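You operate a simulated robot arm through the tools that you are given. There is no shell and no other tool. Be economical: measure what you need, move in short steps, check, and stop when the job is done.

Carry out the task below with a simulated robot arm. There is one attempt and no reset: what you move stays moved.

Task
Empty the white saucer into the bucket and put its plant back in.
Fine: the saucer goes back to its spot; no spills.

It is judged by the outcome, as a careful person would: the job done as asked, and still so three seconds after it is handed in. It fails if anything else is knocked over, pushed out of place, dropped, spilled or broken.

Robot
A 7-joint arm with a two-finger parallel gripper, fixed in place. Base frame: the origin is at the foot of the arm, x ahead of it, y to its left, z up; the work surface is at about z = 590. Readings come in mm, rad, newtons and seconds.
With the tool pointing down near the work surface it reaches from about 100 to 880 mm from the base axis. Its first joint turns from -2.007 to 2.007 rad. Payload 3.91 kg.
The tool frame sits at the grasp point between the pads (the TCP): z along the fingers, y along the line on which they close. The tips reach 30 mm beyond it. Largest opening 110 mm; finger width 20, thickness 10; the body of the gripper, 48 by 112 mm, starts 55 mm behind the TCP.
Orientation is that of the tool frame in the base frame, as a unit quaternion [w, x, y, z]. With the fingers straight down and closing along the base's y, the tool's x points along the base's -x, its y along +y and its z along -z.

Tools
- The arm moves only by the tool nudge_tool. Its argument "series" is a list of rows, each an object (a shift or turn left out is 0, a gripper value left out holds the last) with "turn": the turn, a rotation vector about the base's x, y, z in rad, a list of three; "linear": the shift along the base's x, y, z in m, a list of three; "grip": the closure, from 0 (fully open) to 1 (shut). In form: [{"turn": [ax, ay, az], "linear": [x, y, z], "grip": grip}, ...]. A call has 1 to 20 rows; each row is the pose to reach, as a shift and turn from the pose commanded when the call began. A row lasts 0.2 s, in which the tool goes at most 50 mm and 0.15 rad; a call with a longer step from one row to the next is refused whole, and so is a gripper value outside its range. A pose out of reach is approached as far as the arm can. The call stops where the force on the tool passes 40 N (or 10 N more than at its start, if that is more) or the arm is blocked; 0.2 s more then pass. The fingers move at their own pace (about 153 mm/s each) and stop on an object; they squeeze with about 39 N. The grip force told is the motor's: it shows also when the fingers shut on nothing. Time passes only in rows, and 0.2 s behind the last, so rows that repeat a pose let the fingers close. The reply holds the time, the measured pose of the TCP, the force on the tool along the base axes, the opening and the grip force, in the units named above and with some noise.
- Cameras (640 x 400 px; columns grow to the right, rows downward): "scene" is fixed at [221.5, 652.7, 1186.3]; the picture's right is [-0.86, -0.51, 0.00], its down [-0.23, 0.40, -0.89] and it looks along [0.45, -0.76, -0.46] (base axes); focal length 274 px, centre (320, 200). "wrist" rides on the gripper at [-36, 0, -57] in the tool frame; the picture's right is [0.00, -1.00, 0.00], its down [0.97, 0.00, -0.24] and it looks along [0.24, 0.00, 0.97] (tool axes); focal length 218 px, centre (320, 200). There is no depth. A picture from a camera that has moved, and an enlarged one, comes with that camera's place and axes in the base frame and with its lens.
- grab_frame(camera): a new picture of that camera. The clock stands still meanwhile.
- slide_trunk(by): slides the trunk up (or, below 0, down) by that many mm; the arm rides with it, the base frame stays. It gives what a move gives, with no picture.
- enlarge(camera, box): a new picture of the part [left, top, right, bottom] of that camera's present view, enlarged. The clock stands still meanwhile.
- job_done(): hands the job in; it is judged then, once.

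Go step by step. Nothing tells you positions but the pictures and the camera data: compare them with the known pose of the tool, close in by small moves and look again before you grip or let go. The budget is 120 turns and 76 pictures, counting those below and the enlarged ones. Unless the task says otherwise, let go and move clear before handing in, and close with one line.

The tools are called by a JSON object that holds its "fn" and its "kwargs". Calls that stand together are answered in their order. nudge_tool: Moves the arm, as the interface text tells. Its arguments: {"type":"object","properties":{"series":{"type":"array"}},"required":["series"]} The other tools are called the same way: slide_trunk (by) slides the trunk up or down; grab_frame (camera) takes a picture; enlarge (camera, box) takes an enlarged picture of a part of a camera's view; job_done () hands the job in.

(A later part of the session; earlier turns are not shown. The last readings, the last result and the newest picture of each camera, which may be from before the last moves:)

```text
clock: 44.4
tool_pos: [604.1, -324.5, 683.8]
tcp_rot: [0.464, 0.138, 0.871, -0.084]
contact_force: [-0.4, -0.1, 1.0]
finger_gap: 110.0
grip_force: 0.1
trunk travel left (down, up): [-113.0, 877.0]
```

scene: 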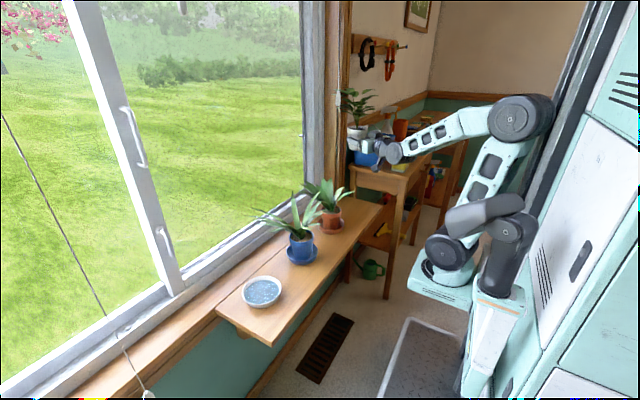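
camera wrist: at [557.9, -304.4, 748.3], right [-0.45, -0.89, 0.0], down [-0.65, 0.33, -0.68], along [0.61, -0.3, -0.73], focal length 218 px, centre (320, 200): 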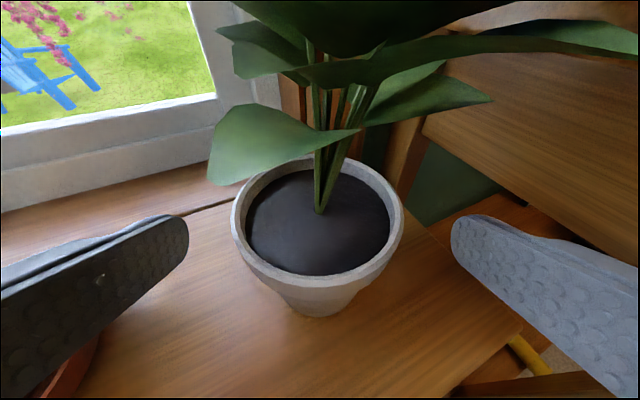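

Now the command and pose agree. I'll retreat in small steps with extra yaw and see if it's accepted.

{"fn": "nudge_tool", "kwargs": {"series": [{"linear": [-0.01, 0.0, 0.0], "turn": [0, 0, 0.05]}, {"linear": [-0.02, 0.0, 0.0], "turn": [0, 0, 0.1]}, {"linear": [-0.03, 0.0, 0.0], "turn": [0, 0, 0.15]}]}}

{"fn": "grab_frame", "kwargs": {"camera": "wrist"}}

```text
clock: 45.2
tool_pos: [576.2, -327.2, 683.7]
tcp_rot: [0.472, 0.071, 0.878, -0.038]
contact_force: [0.9, -0.8, 0.0]
finger_gap: 110.0
grip_force: 0.0
out of reach, approached as far as the arm can: row 1
trunk travel left (down, up): [-113.0, 877.0]
```

```text
37 pictures are left
camera wrist: at [549.6, -322.2, 747.1], right [-0.16, -0.99, 0.0], down [-0.73, 0.12, -0.68], along [0.67, -0.11, -0.74], focal length 218 px, centre (320, 200)
```

wrist: 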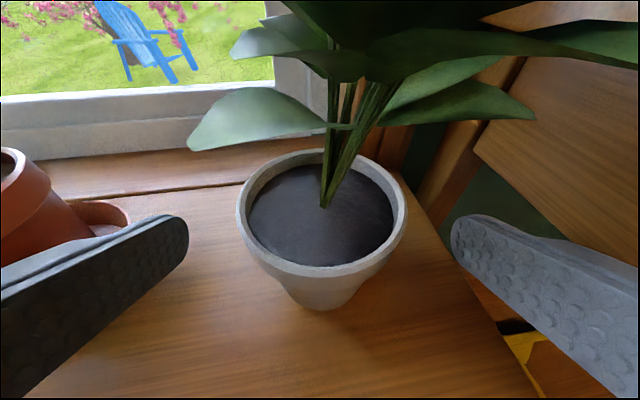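

Yawing toward straight ahead frees it. I'll continue retreating straight back.

{"fn": "nudge_tool", "kwargs": {"series": [{"linear": [-0.01, 0.0, 0.0], "turn": [0, 0, 0.04]}, {"linear": [-0.025, 0.0, 0.0], "turn": [0, 0, 0.08]}, {"linear": [-0.04, 0.0, 0.0], "turn": [0, 0, 0.12]}, {"linear": [-0.055, 0.0, 0.0], "turn": [0, 0, 0.15]}]}}

{"fn": "grab_frame", "kwargs": {"camera": "wrist"}}

```text
clock: 46.2
tool_pos: [516.9, -327.3, 689.3]
tcp_rot: [0.478, 0.005, 0.878, -0.004]
contact_force: [1.2, 0.2, 0.0]
finger_gap: 110.1
grip_force: 0.0
trunk travel left (down, up): [-113.0, 877.0]
```

```text
36 pictures are left
camera wrist: at [489.0, -326.8, 751.9], right [-0.01, -1.0, 0.0], down [-0.73, 0.01, -0.68], along [0.68, -0.01, -0.73], focal length 218 px, centre (320, 200)
```

wrist: 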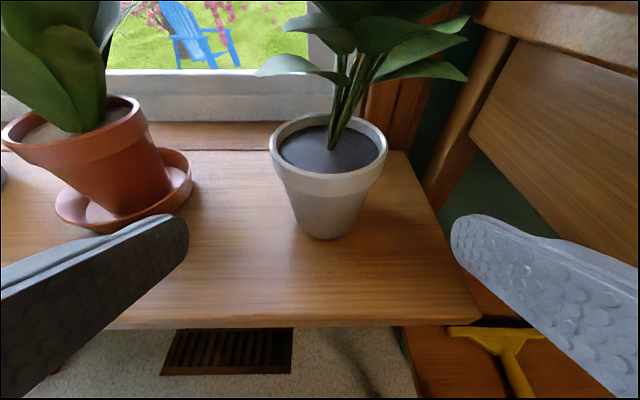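

The plant stands at about (612, -332), away from everything. Next I'll raise the trunk, turn the tool straight down and go over to the saucer.

{"fn": "slide_trunk", "kwargs": {"by": 260}}

{"fn": "nudge_tool", "kwargs": {"series": [{"linear": [0.005, 0.039, 0], "turn": [0, 0.0623, 0]}, {"linear": [0.01, 0.078, 0], "turn": [0, 0.1246, 0]}, {"linear": [0.015, 0.117, 0], "turn": [0, 0.1869, 0]}, {"linear": [0.02, 0.156, 0], "turn": [0, 0.249, 0]}, {"linear": [0.025, 0.195, 0], "turn": [0, 0.3115, 0]}, {"linear": [0.03, 0.234, 0], "turn": [0, 0.374, 0]}, {"linear": [0.035, 0.273, 0], "turn": [0, 0.436, 0]}, {"linear": [0.04, 0.312, 0], "turn": [0, 0.498, 0]}, {"linear": [0.045, 0.351, 0], "turn": [0, 0.561, 0]}, {"linear": [0.05, 0.39, 0], "turn": [0, 0.623, 0]}, {"linear": [0.055, 0.429, 0], "turn": [0, 0.685, 0]}, {"linear": [0.06, 0.468, 0], "turn": [0, 0.748, 0]}, {"linear": [0.065, 0.507, 0], "turn": [0, 0.81, 0]}, {"linear": [0.07, 0.546, 0], "turn": [0, 0.872, 0]}, {"linear": [0.075, 0.585, 0], "turn": [0, 0.935, 0]}, {"linear": [0.083, 0.627, 0], "turn": [0, 0.997, 0]}]}}

{"fn": "grab_frame", "kwargs": {"camera": "wrist"}}

```text
clock: 48.8
tool_pos: [517.3, -327.7, 949.1]
tcp_rot: [0.476, 0.006, 0.879, -0.002]
contact_force: [0.5, -0.4, 0.3]
finger_gap: 110.1
grip_force: 0.2
trunk travel left (down, up): [-373.0, 617.0]
```

```text
clock: 52.2
tool_pos: [600.1, 296.9, 950.6]
tcp_rot: [-0.002, 0.004, 1.0, -0.006]
contact_force: [0.1, 0.6, 0.2]
finger_gap: 110.0
grip_force: 0.2
out of reach, approached as far as the arm can: row 1, 2, 3, 4, 5, 6, 7
trunk travel left (down, up): [-373.0, 617.0]
```

```text
35 pictures are left
camera wrist: at [637.9, 298.1, 1009.5], right [-0.01, -1.0, 0.01], down [-0.97, 0.01, 0.24], along [-0.24, -0.01, -0.97], focal length 218 px, centre (320, 200)
```

wrist: 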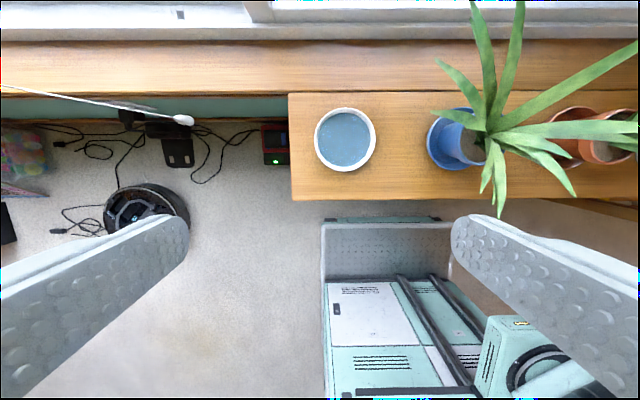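

The saucer is at about (645, 249), water visible, 110 mm wide. I'll align over its left (+y) rim with a narrowed opening and descend for a closer look.

{"fn": "nudge_tool", "kwargs": {"series": [{"linear": [0.02, 0.002, 0], "turn": [0.006, -0.002, 0.004], "grip": 0.4}, {"linear": [0.042, 0.005, 0], "turn": [0.012, -0.004, 0.008], "grip": 0.64}, {"linear": [0.042, 0.005, 0], "turn": [0.012, -0.004, 0.008], "grip": 0.64}]}}

{"fn": "slide_trunk", "kwargs": {"by": -230}}

{"fn": "grab_frame", "kwargs": {"camera": "wrist"}}

{"fn": "enlarge", "kwargs": {"camera": "scene", "box": [190, 190, 350, 310]}}

```text
clock: 53.0
tool_pos: [643.9, 300.8, 950.6]
tcp_rot: [0.001, 0.001, 1.0, 0.0]
contact_force: [0.1, 0.2, 0.6]
finger_gap: 39.6
grip_force: 0.1
trunk travel left (down, up): [-373.0, 617.0]
```

```text
clock: 55.5
tool_pos: [642.4, 300.4, 722.6]
tcp_rot: [0.002, 0.001, 1.0, 0.0]
contact_force: [0.0, 0.4, -0.9]
finger_gap: 39.4
grip_force: 0.1
trunk travel left (down, up): [-143.0, 847.0]
```

```text
34 pictures are left
camera wrist: at [679.7, 302.1, 780.0], right [0.0, -1.0, 0.0], down [-0.97, 0.0, 0.24], along [-0.24, 0.0, -0.97], focal length 218 px, centre (320, 200)
```

wrist: 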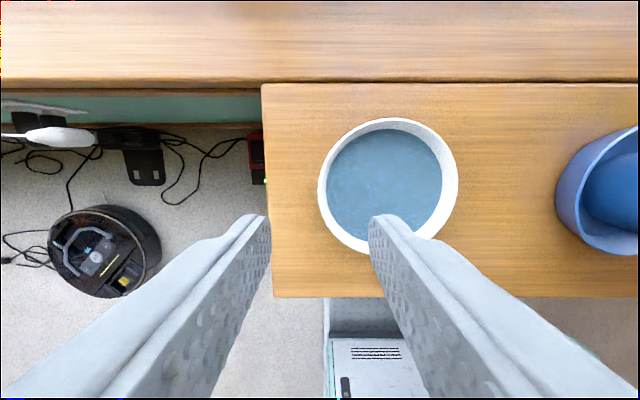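

```text
3.33 times, centred on (270, 250) of scene
camera zoom: at [221.5, 652.7, 1186.3], right [-0.86, -0.51, 0.0], down [-0.23, 0.4, -0.89], along [0.45, -0.76, -0.46], focal length 912 px, centre (487, 33)
```

zoom: 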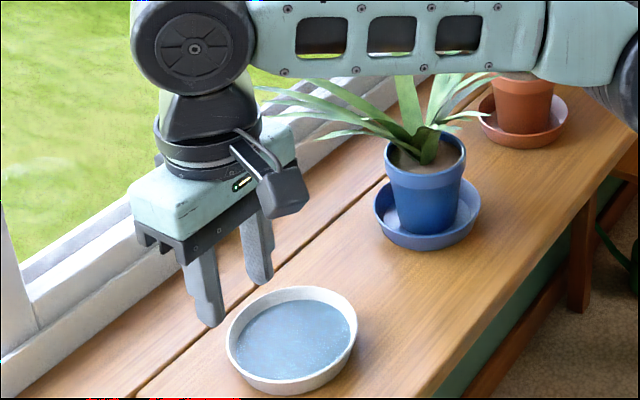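

The saucer centre is about (646, 248). I want the wall's slope so the pads can be parallel to it and the saucer stays level, so I'll look closely at its profile.

{"fn": "enlarge", "kwargs": {"camera": "scene", "box": [238, 268, 290, 312]}}

{"fn": "enlarge", "kwargs": {"camera": "wrist", "box": [300, 100, 480, 270]}}

```text
9.09 times, centred on (264, 290) of scene
camera zoom: at [221.5, 652.7, 1186.3], right [-0.86, -0.51, 0.0], down [-0.23, 0.4, -0.89], along [0.45, -0.76, -0.46], focal length 2488 px, centre (829, -618)
```

zoom: 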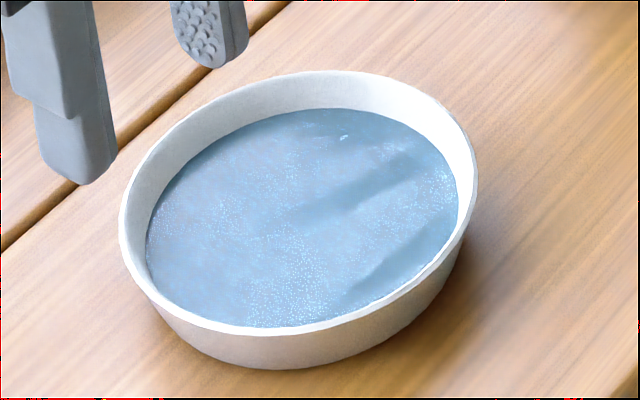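

```text
2.35 times, centred on (390, 185) of wrist
camera zoom: at [679.7, 302.1, 780.0], right [0.0, -1.0, 0.0], down [-0.97, 0.0, 0.24], along [-0.24, 0.0, -0.97], focal length 514 px, centre (155, 235)
```

zoom: 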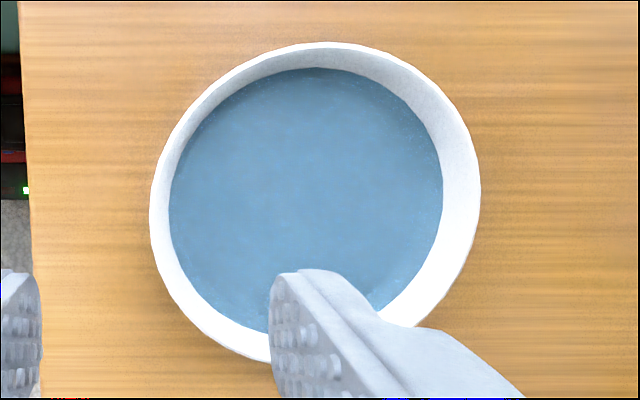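

The rim is thin, about 20 mm high, with roughly a 20° wall slope and about 8 mm of freeboard. I'll tilt the tool 20° to match the wall and come near the rim with a 20 mm opening.

{"fn": "nudge_tool", "kwargs": {"series": [{"linear": [0.001, 0.008, -0.015], "turn": [-0.116, 0, 0], "grip": 0.82}, {"linear": [0.0025, 0.016, -0.032], "turn": [-0.233, 0, 0]}, {"linear": [0.0036, 0.025, -0.05], "turn": [-0.349, 0, 0]}, {"linear": [0.0036, 0.025, -0.05], "turn": [-0.349, 0, 0]}]}}

{"fn": "enlarge", "kwargs": {"camera": "scene", "box": [220, 240, 300, 310]}}

{"fn": "grab_frame", "kwargs": {"camera": "wrist"}}

```text
clock: 56.5
tool_pos: [642.5, 317.9, 672.0]
tcp_rot: [0.001, 0.0, 0.988, -0.153]
contact_force: [-0.7, 0.0, -0.3]
finger_gap: 19.7
grip_force: 0.0
out of reach, approached as far as the arm can: row 3, 4
trunk travel left (down, up): [-143.0, 847.0]
```

```text
5.71 times, centred on (260, 275) of scene
camera zoom: at [221.5, 652.7, 1186.3], right [-0.86, -0.51, 0.0], down [-0.23, 0.4, -0.89], along [0.45, -0.76, -0.46], focal length 1564 px, centre (663, -229)
```

zoom: 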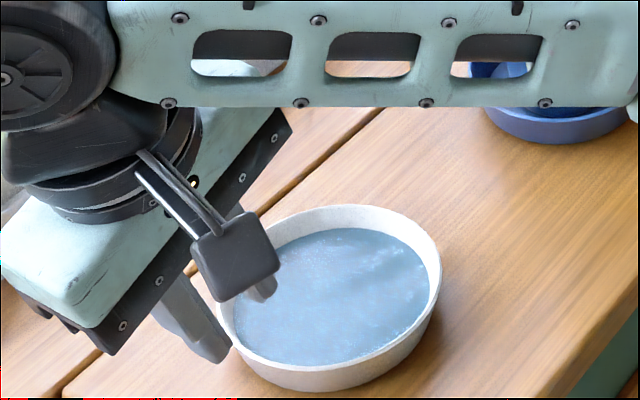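

```text
29 pictures are left
camera wrist: at [679.2, 336.3, 728.3], right [0.0, -0.95, 0.3], down [-0.97, 0.07, 0.23], along [-0.24, -0.29, -0.93], focal length 218 px, centre (320, 200)
```

wrist: 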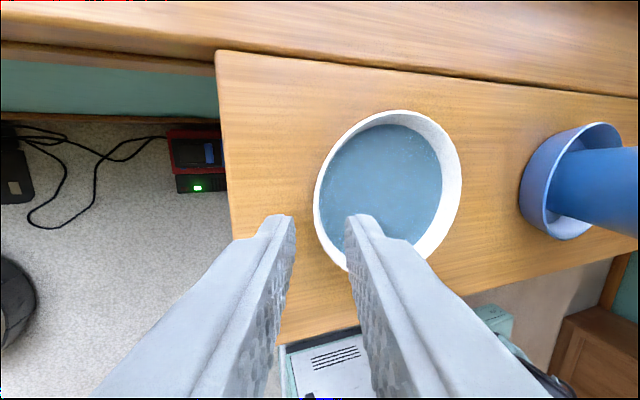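

The wrist stops at 17.6° tilt, which is close enough. Before going lower I want to be sure the forearm is clear of the blue plant.

{"fn": "enlarge", "kwargs": {"camera": "scene", "box": [200, 150, 480, 325]}}

```text
2.29 times, centred on (340, 238) of scene
camera zoom: at [221.5, 652.7, 1186.3], right [-0.86, -0.51, 0.0], down [-0.23, 0.4, -0.89], along [0.45, -0.76, -0.46], focal length 626 px, centre (274, 114)
```

zoom: 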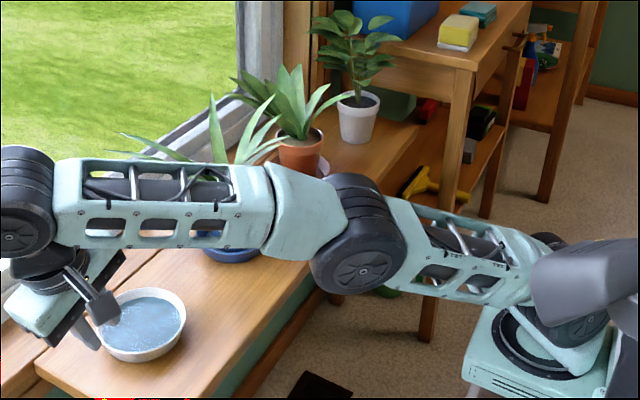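

The forearm is clear and the other plants look undisturbed. The left rim's outer edge is at y = 303.7; I'll descend along the tool axis to just above it.

{"fn": "nudge_tool", "kwargs": {"series": [{"linear": [0.0045, 0.001, -0.008]}, {"linear": [0.0045, -0.002, -0.017]}, {"linear": [0.0045, -0.005, -0.026]}, {"linear": [0.0045, -0.005, -0.026]}]}}

{"fn": "enlarge", "kwargs": {"camera": "wrist", "box": [220, 80, 480, 300]}}

```text
clock: 57.5
tool_pos: [648.2, 316.3, 646.1]
tcp_rot: [0.002, 0.0, 0.985, -0.173]
contact_force: [0.1, 0.8, -0.1]
finger_gap: 19.7
grip_force: 0.0
out of reach, approached as far as the arm can: row 1
trunk travel left (down, up): [-143.0, 847.0]
```

```text
1.82 times, centred on (350, 190) of wrist
camera zoom: at [684.4, 334.5, 701.7], right [0.0, -0.94, 0.34], down [-0.97, 0.08, 0.23], along [-0.24, -0.33, -0.91], focal length 397 px, centre (266, 218)
```

zoom: 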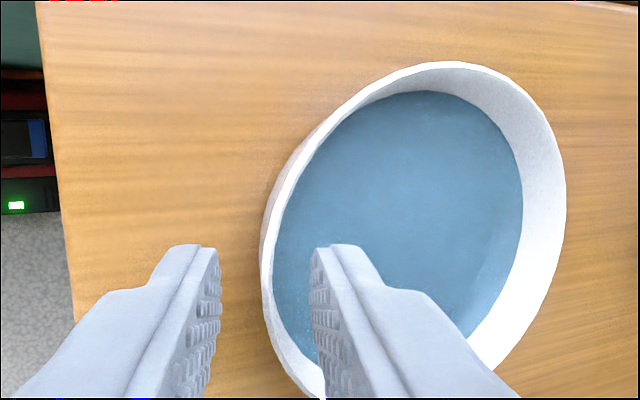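

The wall looks closer to 16° in this view. I'll trim the tilt, narrow the opening to 16 mm and stop 8 mm above the final height to check.

{"fn": "nudge_tool", "kwargs": {"series": [{"linear": [-0.0005, -0.003, -0.004], "turn": [0.03, 0, 0], "grip": 0.85}, {"linear": [-0.001, -0.006, -0.01], "turn": [0.06, 0, 0]}, {"linear": [-0.001, -0.0065, -0.01], "turn": [0.06, 0, 0]}]}}

{"fn": "enlarge", "kwargs": {"camera": "wrist", "box": [260, 130, 420, 290]}}

```text
clock: 58.3
tool_pos: [646.5, 308.1, 638.4]
tcp_rot: [0.0, 0.0, 0.99, -0.143]
contact_force: [-0.3, 0.4, -0.4]
finger_gap: 16.6
grip_force: 0.0
trunk travel left (down, up): [-143.0, 847.0]
```

```text
2.50 times, centred on (340, 210) of wrist
camera zoom: at [683.7, 324.1, 693.7], right [0.0, -0.96, 0.28], down [-0.97, 0.07, 0.23], along [-0.24, -0.28, -0.93], focal length 546 px, centre (270, 175)
```

zoom: 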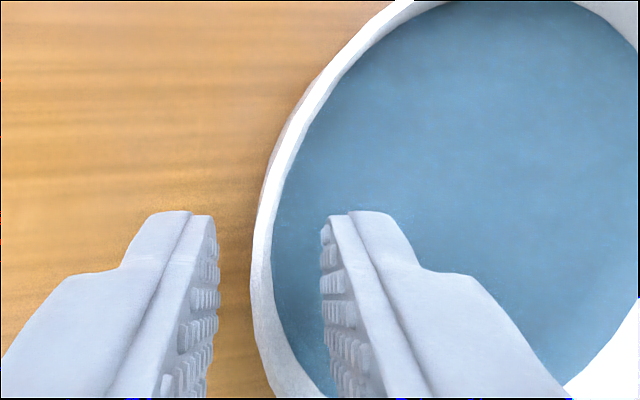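

The rim sits between the tips almost centred, and the tool is about 5 mm too far in x. I'll correct that, go down the last 11 mm and close gently.

{"fn": "nudge_tool", "kwargs": {"series": [{"linear": [-0.005, 0.001, 0.0]}, {"linear": [-0.005, -0.0005, -0.0053]}, {"linear": [-0.005, -0.002, -0.0106]}, {"linear": [-0.005, -0.002, -0.0106]}]}}

{"fn": "enlarge", "kwargs": {"camera": "wrist", "box": [260, 130, 420, 290]}}

```text
clock: 59.3
tool_pos: [643.6, 305.9, 627.2]
tcp_rot: [0.001, 0.0, 0.99, -0.144]
contact_force: [0.9, 0.3, -0.5]
finger_gap: 16.8
grip_force: 0.1
trunk travel left (down, up): [-143.0, 847.0]
```

```text
2.50 times, centred on (340, 210) of wrist
camera zoom: at [679.5, 322.1, 683.0], right [0.0, -0.96, 0.28], down [-0.97, 0.07, 0.23], along [-0.24, -0.28, -0.93], focal length 546 px, centre (270, 175)
```

zoom: 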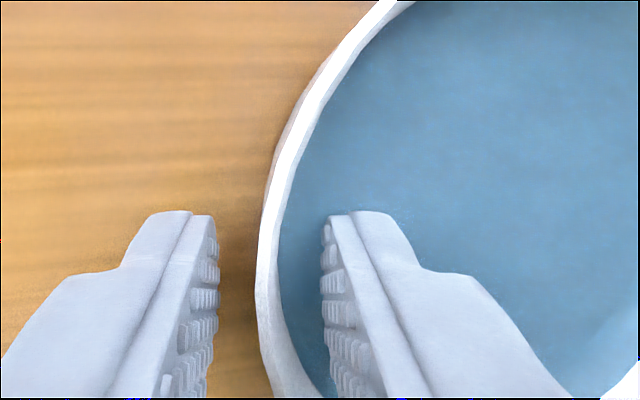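

Well aligned and free of contact. I'll go 1.5 mm deeper and close the fingers in small steps.

{"fn": "nudge_tool", "kwargs": {"series": [{"linear": [0, 0, -0.0015]}, {"linear": [0, 0, -0.0015], "grip": 0.88}, {"linear": [0, 0, -0.0015], "grip": 0.91}, {"linear": [0, 0, -0.0015], "grip": 0.935}, {"linear": [0, 0, -0.0015], "grip": 0.955}, {"linear": [0, 0, -0.0015], "grip": 0.97}, {"linear": [0, 0, -0.0015], "grip": 1}, {"linear": [0, 0, -0.0015], "grip": 1}, {"linear": [0, 0, -0.0015], "grip": 1}]}}

{"fn": "enlarge", "kwargs": {"camera": "scene", "box": [220, 260, 300, 310]}}

```text
clock: 61.3
tool_pos: [642.7, 307.0, 625.4]
tcp_rot: [0.002, 0.0, 0.99, -0.144]
contact_force: [0.2, -0.2, 0.7]
finger_gap: 1.9
grip_force: 39.2
trunk travel left (down, up): [-143.0, 847.0]
```

```text
8.00 times, centred on (260, 285) of scene
camera zoom: at [221.5, 652.7, 1186.3], right [-0.86, -0.51, 0.0], down [-0.23, 0.4, -0.89], along [0.45, -0.76, -0.46], focal length 2189 px, centre (800, -480)
```

zoom: 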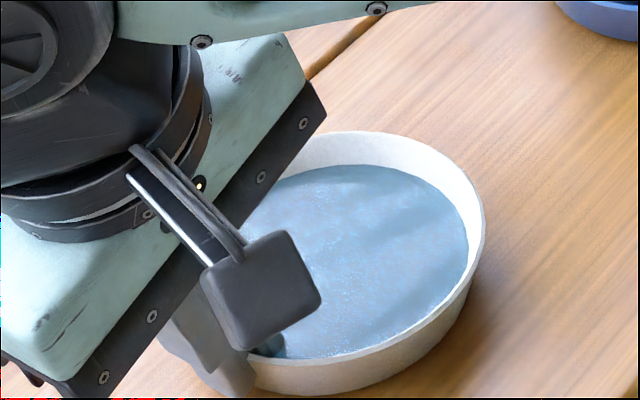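

Gripped on a wall about 2 mm thick. I'll lift a few millimetres slowly and check that it stays level.

{"fn": "nudge_tool", "kwargs": {"series": [{"linear": [0, 0, 0.001], "grip": 1}, {"linear": [0, 0, 0.003]}, {"linear": [0, 0, 0.005]}, {"linear": [0, 0, 0.007]}, {"linear": [0, 0, 0.009]}, {"linear": [0, 0, 0.01]}, {"linear": [0, 0, 0.01]}]}}

{"fn": "enlarge", "kwargs": {"camera": "scene", "box": [220, 260, 300, 310]}}

{"fn": "enlarge", "kwargs": {"camera": "wrist", "box": [220, 80, 500, 300]}}

```text
clock: 62.9
tool_pos: [643.1, 305.1, 634.9]
tcp_rot: [0.001, 0.0, 0.99, -0.144]
contact_force: [0.0, -0.1, -1.6]
finger_gap: 1.8
grip_force: 39.6
trunk travel left (down, up): [-143.0, 847.0]
```

```text
8.00 times, centred on (260, 285) of scene
camera zoom: at [221.5, 652.7, 1186.3], right [-0.86, -0.51, 0.0], down [-0.23, 0.4, -0.89], along [0.45, -0.76, -0.46], focal length 2189 px, centre (800, -480)
```

zoom: 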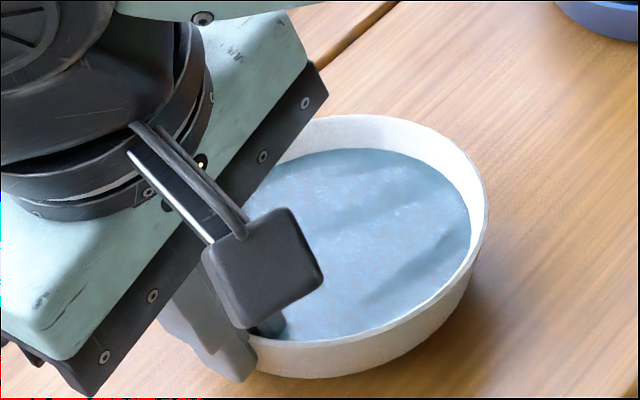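

```text
1.82 times, centred on (360, 190) of wrist
camera zoom: at [678.1, 322.2, 691.0], right [0.0, -0.96, 0.28], down [-0.97, 0.07, 0.23], along [-0.24, -0.28, -0.93], focal length 397 px, centre (247, 218)
```

zoom: 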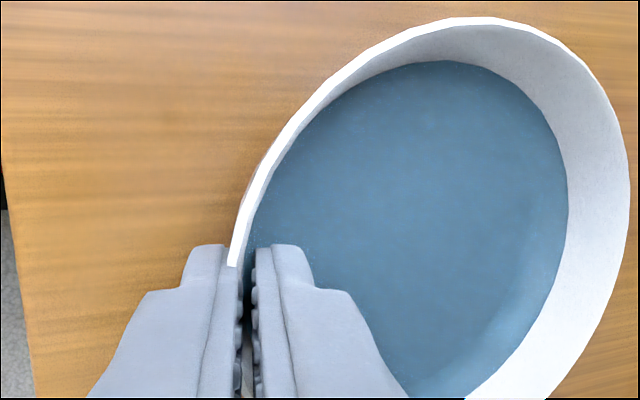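

It lifts level, water undisturbed. I'll raise it with the trunk by 300 mm, well above the plants.

{"fn": "slide_trunk", "kwargs": {"by": 300}}

{"fn": "nudge_tool", "kwargs": {"series": [{"linear": [0, -0.004, 0], "grip": 1}, {"linear": [0, -0.012, 0]}, {"linear": [0, -0.024, 0]}, {"linear": [0, -0.039, 0]}, {"linear": [0, -0.055, 0]}, {"linear": [0, -0.072, 0]}, {"linear": [0, -0.09, 0]}, {"linear": [0, -0.108, 0]}, {"linear": [0, -0.126, 0]}, {"linear": [0, -0.144, 0]}, {"linear": [0, -0.162, 0]}, {"linear": [0, -0.18, 0]}, {"linear": [0, -0.197, 0]}, {"linear": [0, -0.212, 0]}, {"linear": [0, -0.225, 0]}, {"linear": [0, -0.235, 0]}, {"linear": [0, -0.242, 0]}, {"linear": [0, -0.245, 0]}]}}

{"fn": "enlarge", "kwargs": {"camera": "wrist", "box": [220, 80, 500, 300]}}

{"fn": "grab_frame", "kwargs": {"camera": "scene"}}

```text
clock: 65.9
tool_pos: [641.0, 304.7, 935.4]
tcp_rot: [0.0, -0.001, 0.989, -0.145]
contact_force: [0.0, 0.3, -0.7]
finger_gap: 1.8
grip_force: 38.7
trunk travel left (down, up): [-443.0, 547.0]
```

```text
clock: 69.7
tool_pos: [641.2, 61.2, 936.8]
tcp_rot: [0.0, -0.001, 0.99, -0.144]
contact_force: [-0.2, 0.4, -1.0]
finger_gap: 1.6
grip_force: 39.1
trunk travel left (down, up): [-443.0, 547.0]
```

```text
1.82 times, centred on (360, 190) of wrist
camera zoom: at [677.3, 77.8, 992.0], right [0.0, -0.96, 0.28], down [-0.97, 0.07, 0.23], along [-0.24, -0.28, -0.93], focal length 397 px, centre (247, 218)
```

zoom: 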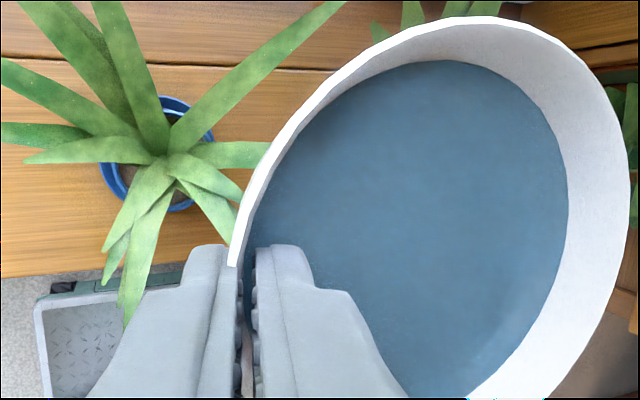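

```text
20 pictures are left
```

scene: 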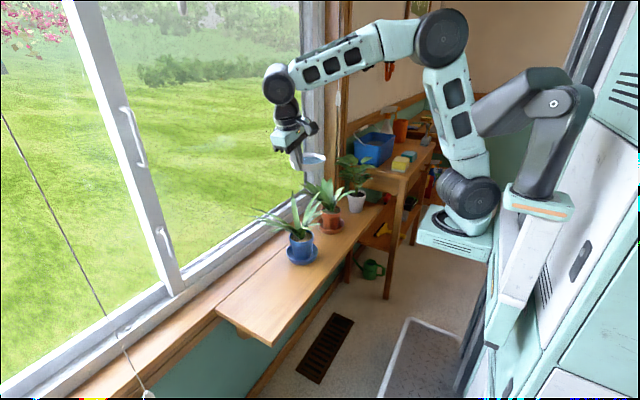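

Steady. I'll continue smoothly toward the bucket.

{"fn": "nudge_tool", "kwargs": {"series": [{"linear": [0, -0.004, 0], "grip": 1}, {"linear": [0, -0.012, 0]}, {"linear": [0, -0.024, 0]}, {"linear": [0, -0.04, 0]}, {"linear": [0, -0.06, 0]}, {"linear": [0, -0.082, 0]}, {"linear": [0, -0.105, 0]}, {"linear": [0, -0.128, 0]}, {"linear": [0, -0.151, 0]}, {"linear": [0, -0.174, 0]}, {"linear": [0, -0.197, 0]}, {"linear": [0, -0.22, 0]}, {"linear": [0, -0.243, 0]}, {"linear": [0, -0.264, 0]}, {"linear": [0, -0.283, 0]}, {"linear": [0, -0.299, 0]}, {"linear": [0, -0.311, 0]}, {"linear": [0, -0.319, 0]}, {"linear": [0, -0.323, 0]}]}}

{"fn": "grab_frame", "kwargs": {"camera": "wrist"}}

{"fn": "enlarge", "kwargs": {"camera": "scene", "box": [310, 90, 450, 200]}}

```text
clock: 73.7
tool_pos: [643.2, -261.4, 934.9]
tcp_rot: [0.0, -0.001, 0.99, -0.143]
contact_force: [-0.3, 0.1, -1.0]
finger_gap: 1.8
grip_force: 39.1
trunk travel left (down, up): [-443.0, 547.0]
```

```text
19 pictures are left
camera wrist: at [678.8, -245.2, 990.5], right [0.0, -0.96, 0.28], down [-0.97, 0.07, 0.23], along [-0.24, -0.28, -0.93], focal length 218 px, centre (320, 200)
```

wrist: 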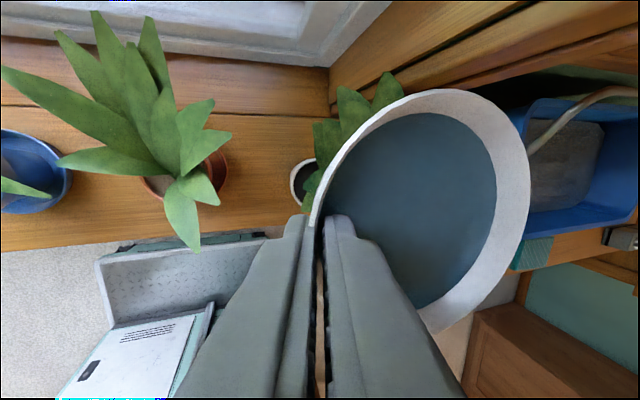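

```text
3.64 times, centred on (380, 145) of scene
camera zoom: at [221.5, 652.7, 1186.3], right [-0.86, -0.51, 0.0], down [-0.23, 0.4, -0.89], along [0.45, -0.76, -0.46], focal length 995 px, centre (102, 400)
```

zoom: 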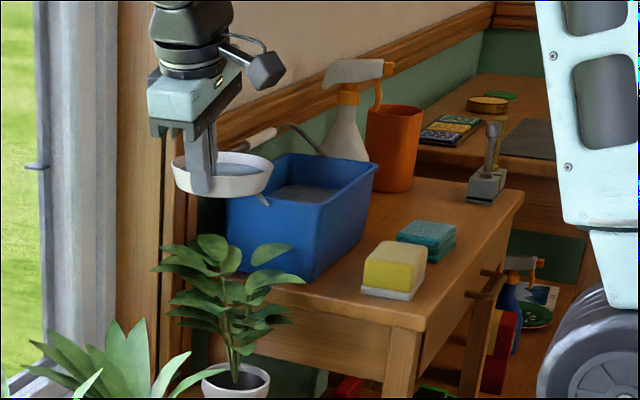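

The bucket's inside is about x 590–716, y -493 to -738, rim z 834, with its handle leaning at x about 710, z about 895. I'll move over it while slowly turning the tool so the grip ends on the robot's side and I can pour along the bucket's long side.

{"fn": "nudge_tool", "kwargs": {"series": [{"linear": [-0.0004, -0.0021, 0.0005], "turn": [0, 0, 0.009], "grip": 1}, {"linear": [-0.0012, -0.007, 0.0015], "turn": [0, 0, 0.031]}, {"linear": [-0.0028, -0.0157, 0.003], "turn": [0, 0, 0.071]}, {"linear": [-0.0049, -0.0279, 0.005], "turn": [0, 0, 0.126]}, {"linear": [-0.0077, -0.0436, 0.0075], "turn": [0, 0, 0.196]}, {"linear": [-0.0111, -0.0628, 0.0105], "turn": [0, 0, 0.283]}, {"linear": [-0.0148, -0.0838, 0.0135], "turn": [0, 0, 0.377]}, {"linear": [-0.0188, -0.1064, 0.0165], "turn": [0, 0, 0.479]}, {"linear": [-0.0231, -0.1309, 0.0195], "turn": [0, 0, 0.589]}, {"linear": [-0.0275, -0.1553, 0.0225], "turn": [0, 0, 0.699]}, {"linear": [-0.0318, -0.1797, 0.025], "turn": [0, 0, 0.809]}, {"linear": [-0.0361, -0.2042, 0.027], "turn": [0, 0, 0.919]}, {"linear": [-0.0404, -0.2286, 0.0285], "turn": [0, 0, 1.029]}, {"linear": [-0.0444, -0.2513, 0.0295], "turn": [0, 0, 1.131]}, {"linear": [-0.0481, -0.2722, 0.03], "turn": [0, 0, 1.225]}, {"linear": [-0.0515, -0.2914, 0.03], "turn": [0, 0, 1.312]}, {"linear": [-0.0546, -0.3089, 0.03], "turn": [0, 0, 1.39]}, {"linear": [-0.0574, -0.3246, 0.03], "turn": [0, 0, 1.461]}, {"linear": [-0.0598, -0.3385, 0.03], "turn": [0, 0, 1.524]}, {"linear": [-0.0617, -0.349, 0.03], "turn": [0, 0, 1.571]}]}}

{"fn": "grab_frame", "kwargs": {"camera": "wrist"}}

{"fn": "enlarge", "kwargs": {"camera": "scene", "box": [310, 70, 480, 200]}}

```text
clock: 77.9
tool_pos: [580.6, -611.1, 965.6]
tcp_rot: [-0.102, 0.7, -0.699, 0.1]
contact_force: [0.2, 0.1, -1.4]
finger_gap: 1.7
grip_force: 39.2
trunk travel left (down, up): [-443.0, 547.0]
```

```text
17 pictures are left
camera wrist: at [564.4, -574.8, 1020.4], right [0.96, 0.0, 0.28], down [-0.07, -0.97, 0.23], along [0.28, -0.24, -0.93], focal length 218 px, centre (320, 200)
```

wrist: 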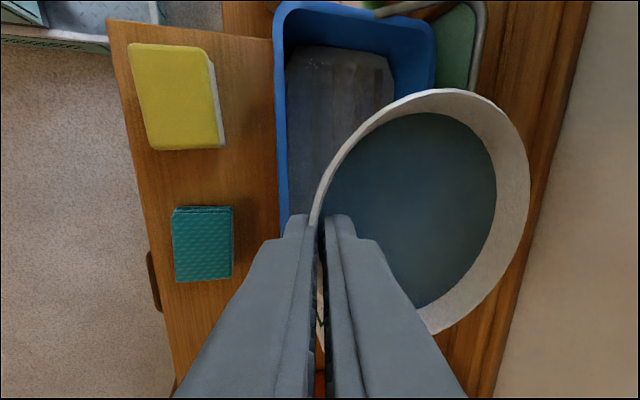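

```text
3.08 times, centred on (395, 135) of scene
camera zoom: at [221.5, 652.7, 1186.3], right [-0.86, -0.51, 0.0], down [-0.23, 0.4, -0.89], along [0.45, -0.76, -0.46], focal length 842 px, centre (89, 400)
```

zoom: 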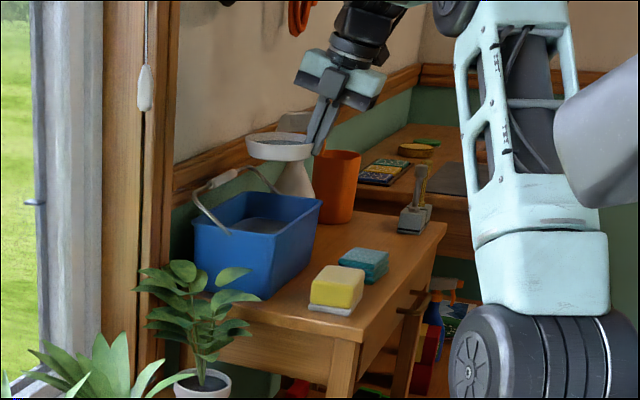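

The saucer is level above the bucket, centred at about (640, -611), and the lip toward +y is well inside. I'll tip it slowly toward +y.

{"fn": "nudge_tool", "kwargs": {"series": [{"linear": [0.001, 0.0013, 0], "turn": [-0.06, 0, 0], "grip": 1}, {"linear": [0.002, 0.0026, -0.0002], "turn": [-0.12, 0, 0]}, {"linear": [0.003, 0.0039, -0.0004], "turn": [-0.18, 0, 0]}, {"linear": [0.004, 0.0052, -0.0006], "turn": [-0.24, 0, 0]}, {"linear": [0.005, 0.0065, -0.001], "turn": [-0.3, 0, 0]}, {"linear": [0.006, 0.0078, -0.0014], "turn": [-0.36, 0, 0]}, {"linear": [0.007, 0.009, -0.0019], "turn": [-0.42, 0, 0]}, {"linear": [0.008, 0.0102, -0.0025], "turn": [-0.48, 0, 0]}, {"linear": [0.009, 0.0113, -0.0031], "turn": [-0.54, 0, 0]}, {"linear": [0.01, 0.0124, -0.0038], "turn": [-0.6, 0, 0]}, {"linear": [0.01, 0.0135, -0.0046], "turn": [-0.66, 0, 0]}, {"linear": [0.01, 0.0145, -0.0055], "turn": [-0.72, 0, 0]}, {"linear": [0.01, 0.0155, -0.0064], "turn": [-0.78, 0, 0]}, {"linear": [0.01, 0.0164, -0.0073], "turn": [-0.84, 0, 0]}, {"linear": [0.01, 0.0172, -0.0083], "turn": [-0.9, 0, 0]}, {"linear": [0.01, 0.018, -0.0094], "turn": [-0.96, 0, 0]}, {"linear": [0.01, 0.0187, -0.0105], "turn": [-1.02, 0, 0]}, {"linear": [0.01, 0.0194, -0.0116], "turn": [-1.08, 0, 0]}, {"linear": [0.01, 0.02, -0.0128], "turn": [-1.14, 0, 0]}, {"linear": [0.01, 0.0205, -0.014], "turn": [-1.2, 0, 0]}]}}

{"fn": "enlarge", "kwargs": {"camera": "scene", "box": [310, 70, 480, 200]}}

```text
clock: 82.1
tool_pos: [589.8, -589.2, 951.5]
tcp_rot: [0.311, 0.635, -0.519, 0.48]
contact_force: [-0.5, 0.1, -0.3]
finger_gap: 1.3
grip_force: 38.9
out of reach, approached as far as the arm can: row 18
trunk travel left (down, up): [-443.0, 547.0]
```

```text
3.08 times, centred on (395, 135) of scene
camera zoom: at [221.5, 652.7, 1186.3], right [-0.86, -0.51, 0.0], down [-0.23, 0.4, -0.89], along [0.45, -0.76, -0.46], focal length 842 px, centre (89, 400)
```

zoom: 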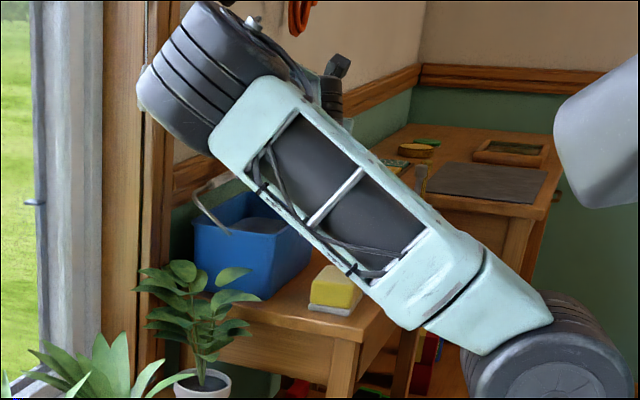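

The reading dropped by about 1 N, so most of the water has gone. I'll tip further to drain it and hold.

{"fn": "nudge_tool", "kwargs": {"series": [{"linear": [0, 0.0005, -0.0015], "turn": [-0.07, 0, 0], "grip": 1}, {"linear": [0, 0.001, -0.003], "turn": [-0.14, 0, 0]}, {"linear": [0, 0.0012, -0.0045], "turn": [-0.21, 0, 0]}, {"linear": [0, 0.0014, -0.006], "turn": [-0.28, 0, 0]}, {"linear": [0, 0.0015, -0.0075], "turn": [-0.35, 0, 0]}, {"linear": [0, 0.0015, -0.009], "turn": [-0.42, 0, 0]}, {"linear": [0, 0.0015, -0.009], "turn": [-0.42, 0, 0]}, {"linear": [0, 0.0015, -0.009], "turn": [-0.42, 0, 0]}, {"linear": [0, 0.0015, -0.009], "turn": [-0.42, 0, 0]}, {"linear": [0, 0.0015, -0.009], "turn": [-0.42, 0, 0]}, {"linear": [0, 0.0015, -0.009], "turn": [-0.42, 0, 0]}]}}

{"fn": "grab_frame", "kwargs": {"camera": "wrist"}}

```text
clock: 84.5
tool_pos: [591.2, -588.7, 942.7]
tcp_rot: [0.437, 0.556, -0.409, 0.577]
contact_force: [0.3, -0.1, -1.5]
finger_gap: 1.9
grip_force: 39.1
trunk travel left (down, up): [-443.0, 547.0]
```

```text
14 pictures are left
camera wrist: at [574.6, -535.8, 905.6], right [0.96, 0.28, -0.01], down [-0.07, 0.28, 0.96], along [0.28, -0.92, 0.28], focal length 218 px, centre (320, 200)
```

wrist: 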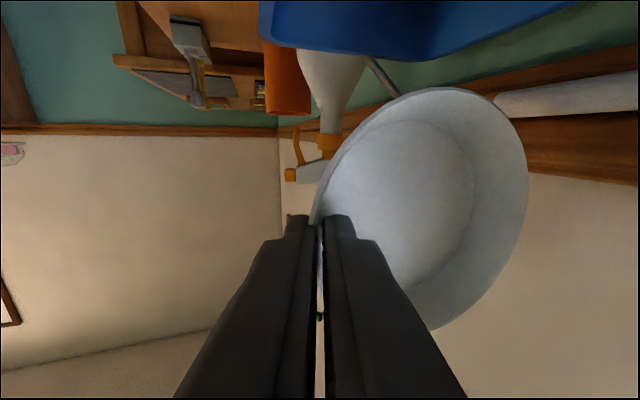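

The saucer is empty and still firmly held. I'll turn it level again, retracing the same motion.

{"fn": "nudge_tool", "kwargs": {"series": [{"linear": [0, 0, 0.0026], "turn": [0.1157, 0, 0], "grip": 1}, {"linear": [0, -0.0003, 0.005], "turn": [0.2314, 0, 0]}, {"linear": [0, -0.0009, 0.0075], "turn": [0.3471, 0, 0]}, {"linear": [0, -0.0018, 0.0099], "turn": [0.4628, 0, 0]}, {"linear": [0, -0.003, 0.0122], "turn": [0.5785, 0, 0]}, {"linear": [0, -0.0044, 0.0143], "turn": [0.6942, 0, 0]}, {"linear": [0, -0.006, 0.0162], "turn": [0.8099, 0, 0]}, {"linear": [0, -0.0079, 0.018], "turn": [0.9256, 0, 0]}, {"linear": [0, -0.0099, 0.0195], "turn": [1.0413, 0, 0]}, {"linear": [0, -0.0121, 0.0208], "turn": [1.157, 0, 0]}, {"linear": [0, -0.0145, 0.0218], "turn": [1.2727, 0, 0]}, {"linear": [0, -0.0169, 0.0225], "turn": [1.3884, 0, 0]}, {"linear": [0, -0.0194, 0.0229], "turn": [1.5041, 0, 0]}, {"linear": [0, -0.022, 0.0231], "turn": [1.62, 0, 0]}]}}

```text
clock: 87.5
tool_pos: [590.6, -611.1, 965.2]
tcp_rot: [-0.102, 0.7, -0.699, 0.101]
contact_force: [0.5, -0.1, 0.1]
finger_gap: 1.8
grip_force: 39.1
out of reach, approached as far as the arm can: row 6
trunk travel left (down, up): [-443.0, 547.0]
```

Level again. Retracing to the saucer's spot, with the tool turned back.

{"fn": "nudge_tool", "kwargs": {"series": [{"linear": [0.004, 0.02, 0], "turn": [0, 0, -0.1], "grip": 1}, {"linear": [0.008, 0.049, 0], "turn": [0, 0, -0.235]}, {"linear": [0.012, 0.079, 0], "turn": [0, 0, -0.37]}, {"linear": [0.016, 0.109, 0], "turn": [0, 0, -0.505]}, {"linear": [0.02, 0.139, 0], "turn": [0, 0, -0.64]}, {"linear": [0.024, 0.169, 0], "turn": [0, 0, -0.775]}, {"linear": [0.028, 0.199, 0], "turn": [0, 0, -0.91]}, {"linear": [0.032, 0.229, 0], "turn": [0, 0, -1.045]}, {"linear": [0.036, 0.259, 0], "turn": [0, 0, -1.18]}, {"linear": [0.04, 0.289, 0], "turn": [0, 0, -1.315]}, {"linear": [0.045, 0.319, 0], "turn": [0, 0, -1.45]}, {"linear": [0.051, 0.35, 0], "turn": [0, 0, -1.571]}]}}

{"fn": "nudge_tool", "kwargs": {"series": [{"linear": [0, 0.02, 0], "grip": 1}, {"linear": [0, 0.05, 0]}, {"linear": [0, 0.085, 0]}, {"linear": [0, 0.12, 0]}, {"linear": [0, 0.155, 0]}, {"linear": [0, 0.19, 0]}, {"linear": [0, 0.225, 0]}, {"linear": [0, 0.26, 0]}, {"linear": [0, 0.295, 0]}, {"linear": [0, 0.33, 0]}, {"linear": [0, 0.365, 0]}, {"linear": [0, 0.4, 0]}, {"linear": [0, 0.435, 0]}, {"linear": [0, 0.47, 0]}, {"linear": [0, 0.505, 0]}, {"linear": [0, 0.535, 0]}, {"linear": [0, 0.555, 0]}, {"linear": [0, 0.567, 0]}, {"linear": [0, 0.567, 0]}]}}

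```text
clock: 90.1
tool_pos: [640.7, -260.6, 964.1]
tcp_rot: [-0.001, 0.001, 0.99, -0.143]
contact_force: [0.0, -0.1, -1.0]
finger_gap: 1.6
grip_force: 39.6
trunk travel left (down, up): [-443.0, 547.0]
```

```text
clock: 94.1
tool_pos: [642.1, 307.7, 964.9]
tcp_rot: [0.001, 0.0, 0.99, -0.144]
contact_force: [0.7, 0.7, -0.1]
finger_gap: 1.8
grip_force: 38.8
trunk travel left (down, up): [-443.0, 547.0]
```

I'm over the saucer's spot. Lowering with the trunk to just above the board.

{"fn": "slide_trunk", "kwargs": {"by": -325}}

{"fn": "enlarge", "kwargs": {"camera": "scene", "box": [200, 190, 360, 310]}}

```text
clock: 97.3
tool_pos: [642.4, 307.4, 639.8]
tcp_rot: [0.0, 0.0, 0.99, -0.144]
contact_force: [-0.7, 0.6, -1.1]
finger_gap: 1.9
grip_force: 39.2
trunk travel left (down, up): [-118.0, 872.0]
```

```text
3.33 times, centred on (280, 250) of scene
camera zoom: at [221.5, 652.7, 1186.3], right [-0.86, -0.51, 0.0], down [-0.23, 0.4, -0.89], along [0.45, -0.76, -0.46], focal length 912 px, centre (453, 33)
```

zoom: 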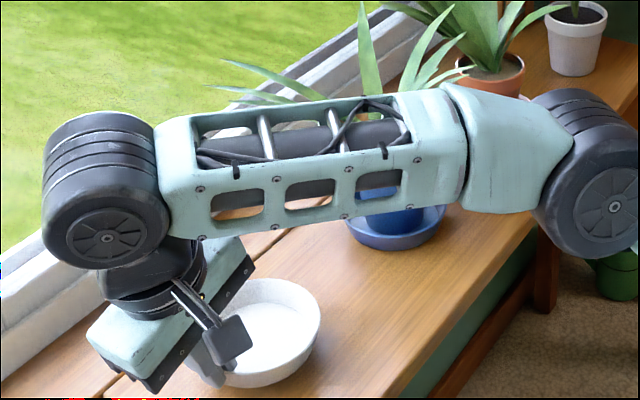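

Positions match the pick-up pose. I'll lower the last 14 mm slowly.

{"fn": "nudge_tool", "kwargs": {"series": [{"linear": [0, 0, -0.004], "grip": 1}, {"linear": [0, 0, -0.008]}, {"linear": [0, 0, -0.011]}, {"linear": [0, 0, -0.013]}, {"linear": [0, 0, -0.0135]}]}}

```text
clock: 98.5
tool_pos: [640.3, 307.1, 628.6]
tcp_rot: [0.002, -0.001, 0.99, -0.142]
contact_force: [-5.7, 2.0, 23.8]
finger_gap: 1.9
grip_force: 39.2
trunk travel left (down, up): [-118.0, 872.0]
```

It has touched down. I'll ease off the pressure and open the fingers slightly.

{"fn": "nudge_tool", "kwargs": {"series": [{"linear": [0, 0, 0.001], "grip": 1}, {"linear": [0, 0, 0.0018], "grip": 1}, {"linear": [0, 0, 0.0018], "grip": 0.96}, {"linear": [0, 0, 0.0018], "grip": 0.93}, {"linear": [0, 0, 0.0018], "grip": 0.9}, {"linear": [0, 0, 0.0018], "grip": 0.86}, {"linear": [0, 0, 0.0018], "grip": 0.86}]}}

{"fn": "enlarge", "kwargs": {"camera": "wrist", "box": [220, 80, 500, 300]}}

```text
clock: 100.1
tool_pos: [642.6, 305.4, 627.9]
tcp_rot: [0.001, 0.0, 0.99, -0.144]
contact_force: [-0.9, -0.2, -0.2]
finger_gap: 15.3
grip_force: 0.2
trunk travel left (down, up): [-118.0, 872.0]
```

```text
1.82 times, centred on (360, 190) of wrist
camera zoom: at [677.9, 322.9, 683.7], right [0.0, -0.96, 0.28], down [-0.97, 0.07, 0.23], along [-0.24, -0.28, -0.93], focal length 397 px, centre (247, 218)
```

zoom: 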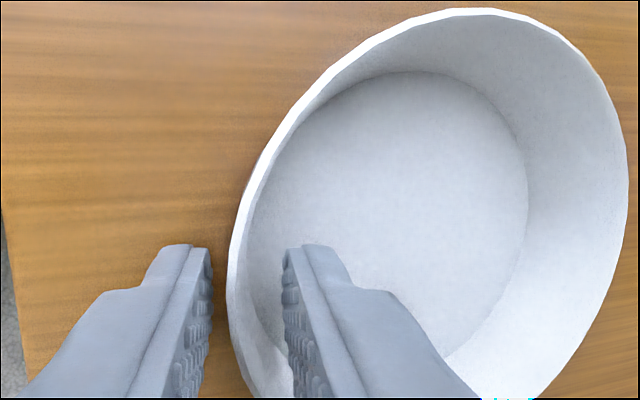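

Released cleanly, with the saucer flat and empty. I'll withdraw along the tool axis and straighten the tool, then look from above to check its position.

{"fn": "nudge_tool", "kwargs": {"series": [{"linear": [0, 0.0043, 0.0144]}, {"linear": [0, 0.0085, 0.0288]}, {"linear": [0, 0.0142, 0.048]}, {"linear": [0, 0.01, 0.07], "turn": [0.1, 0, 0], "grip": 0.6}, {"linear": [0, 0.003, 0.085], "turn": [0.2, 0, 0], "grip": 0.3}, {"linear": [0, -0.005, 0.095], "turn": [0.289, 0, 0], "grip": 0}]}}

{"fn": "grab_frame", "kwargs": {"camera": "wrist"}}

```text
clock: 101.5
tool_pos: [641.1, 300.3, 722.4]
tcp_rot: [-0.001, 0.0, 1.0, 0.001]
contact_force: [-0.8, 0.5, -0.2]
finger_gap: 110.3
grip_force: 0.0
out of reach, approached as far as the arm can: row 3, 4
trunk travel left (down, up): [-118.0, 872.0]
```

```text
11 pictures are left
camera wrist: at [677.5, 302.2, 779.9], right [0.0, -1.0, 0.0], down [-0.97, 0.0, 0.24], along [-0.24, 0.0, -0.97], focal length 218 px, centre (320, 200)
```

wrist: 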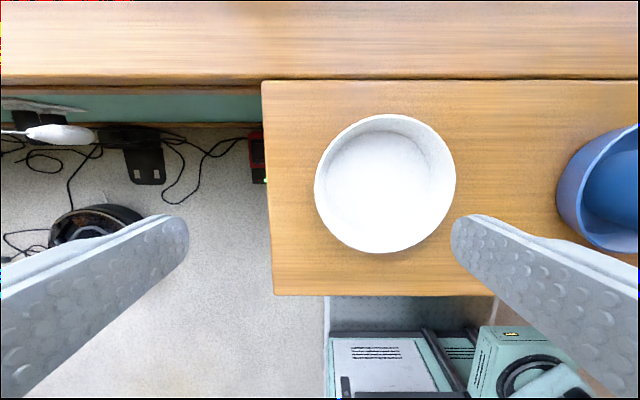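

The saucer is back within about 2 mm of its original spot, at (646, 250). Next I'll raise the trunk and go back to the pose in front of the plant.

{"fn": "slide_trunk", "kwargs": {"by": 255}}

{"fn": "nudge_tool", "kwargs": {"series": [{"linear": [-0.0075, -0.039, -0.002], "turn": [0, -0.0623, 0], "grip": 0}, {"linear": [-0.015, -0.078, -0.004], "turn": [0, -0.1246, 0]}, {"linear": [-0.023, -0.117, -0.005], "turn": [0, -0.187, 0]}, {"linear": [-0.031, -0.156, -0.007], "turn": [0, -0.249, 0]}, {"linear": [-0.039, -0.195, -0.009], "turn": [0, -0.3115, 0]}, {"linear": [-0.046, -0.234, -0.011], "turn": [0, -0.374, 0]}, {"linear": [-0.054, -0.273, -0.012], "turn": [0, -0.436, 0]}, {"linear": [-0.062, -0.312, -0.014], "turn": [0, -0.498, 0]}, {"linear": [-0.07, -0.351, -0.016], "turn": [0, -0.561, 0]}, {"linear": [-0.077, -0.39, -0.018], "turn": [0, -0.623, 0]}, {"linear": [-0.085, -0.429, -0.019], "turn": [0, -0.685, 0]}, {"linear": [-0.093, -0.468, -0.021], "turn": [0, -0.748, 0]}, {"linear": [-0.101, -0.507, -0.023], "turn": [0, -0.81, 0]}, {"linear": [-0.108, -0.546, -0.025], "turn": [0, -0.872, 0]}, {"linear": [-0.116, -0.587, -0.026], "turn": [0, -0.935, 0]}, {"linear": [-0.124, -0.63, -0.028], "turn": [0, -0.997, 0]}]}}

```text
clock: 104.1
tool_pos: [642.0, 301.7, 977.0]
tcp_rot: [0.001, 0.0, 1.0, 0.0]
contact_force: [0.8, -1.1, 0.2]
finger_gap: 110.0
grip_force: 0.1
trunk travel left (down, up): [-373.0, 617.0]
```

```text
clock: 107.5
tool_pos: [516.9, -325.4, 947.1]
tcp_rot: [0.48, -0.001, 0.877, 0.0]
contact_force: [-0.2, 0.8, -0.2]
finger_gap: 109.8
grip_force: 0.0
out of reach, approached as far as the arm can: row 9, 10, 11, 12, 13, 14, 15
trunk travel left (down, up): [-373.0, 617.0]
```

I'll first test up here, clear of everything, whether the arm can be level with yaw 0 at the grasp position.

{"fn": "nudge_tool", "kwargs": {"series": [{"linear": [0.015, -0.001, 0], "turn": [0, -0.1, 0]}, {"linear": [0.03, -0.003, 0], "turn": [0, -0.2, 0]}, {"linear": [0.045, -0.005, 0], "turn": [0, -0.3, 0]}, {"linear": [0.06, -0.006, 0], "turn": [0, -0.4, 0]}, {"linear": [0.07, -0.007, 0], "turn": [0, -0.5, 0]}, {"linear": [0.08, -0.007, 0], "turn": [0, -0.57, 0]}]}}

{"fn": "nudge_tool", "kwargs": {"series": [{"linear": [-0.02, 0, 0]}, {"linear": [-0.04, 0, 0]}, {"linear": [-0.06, 0, 0]}, {"linear": [-0.08, 0, 0]}]}}

```text
clock: 108.9
tool_pos: [598.7, -335.5, 948.2]
tcp_rot: [0.707, 0.0, 0.708, 0.0]
contact_force: [-0.6, -0.2, 0.4]
finger_gap: 110.2
grip_force: 0.0
trunk travel left (down, up): [-373.0, 617.0]
```

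```text
clock: 109.9
tool_pos: [518.6, -338.0, 950.5]
tcp_rot: [0.706, -0.001, 0.709, 0.001]
contact_force: [-0.3, -0.2, -0.6]
finger_gap: 110.1
grip_force: 0.0
trunk travel left (down, up): [-373.0, 617.0]
```

Level works both at the grasp and retreat positions with yaw 0. I'll back up a bit more, descend in front of the pot and look.

{"fn": "nudge_tool", "kwargs": {"series": [{"linear": [-0.02, 0.003, 0]}]}}

{"fn": "slide_trunk", "kwargs": {"by": -310}}

{"fn": "grab_frame", "kwargs": {"camera": "wrist"}}

```text
clock: 110.3
tool_pos: [502.5, -341.4, 953.5]
tcp_rot: [0.706, -0.001, 0.709, 0.001]
contact_force: [1.0, -0.1, 0.6]
finger_gap: 110.1
grip_force: 0.1
out of reach, approached as far as the arm can: row 1
trunk travel left (down, up): [-373.0, 617.0]
```

```text
clock: 113.4
tool_pos: [501.7, -341.2, 644.7]
tcp_rot: [0.706, 0.001, 0.708, -0.001]
contact_force: [-0.6, 0.3, 0.1]
finger_gap: 110.0
grip_force: 0.0
trunk travel left (down, up): [-63.0, 927.0]
```

```text
10 pictures are left
camera wrist: at [444.9, -341.6, 681.1], right [0.0, -1.0, 0.0], down [-0.24, 0.0, -0.97], along [0.97, 0.0, -0.24], focal length 218 px, centre (320, 200)
```

wrist: 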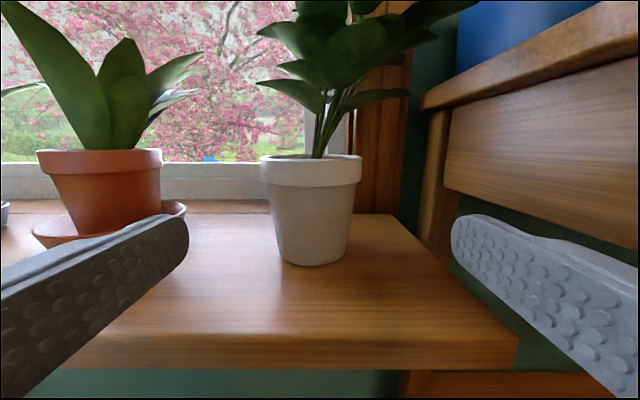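

The pot's axis is at about (614, -335). I'll move in around it, stopping 13 mm short of the axis and just below the rim band.

{"fn": "nudge_tool", "kwargs": {"series": [{"linear": [0.015, 0.003, -0.006]}, {"linear": [0.032, 0.006, -0.0115]}, {"linear": [0.05, 0.006, -0.0115]}, {"linear": [0.067, 0.006, -0.0115]}, {"linear": [0.083, 0.006, -0.0115]}, {"linear": [0.097, 0.006, -0.0115]}]}}

{"fn": "grab_frame", "kwargs": {"camera": "wrist"}}

```text
clock: 114.8
tool_pos: [600.5, -336.1, 631.6]
tcp_rot: [0.706, 0.0, 0.708, 0.0]
contact_force: [0.8, 0.2, 1.1]
finger_gap: 110.1
grip_force: 0.0
trunk travel left (down, up): [-63.0, 927.0]
```

```text
9 pictures are left
camera wrist: at [543.3, -335.6, 668.7], right [0.0, -1.0, 0.0], down [-0.24, 0.0, -0.97], along [0.97, 0.0, -0.24], focal length 218 px, centre (320, 200)
```

wrist: 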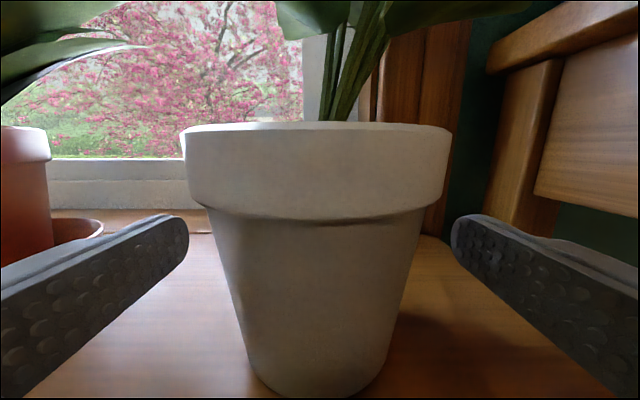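

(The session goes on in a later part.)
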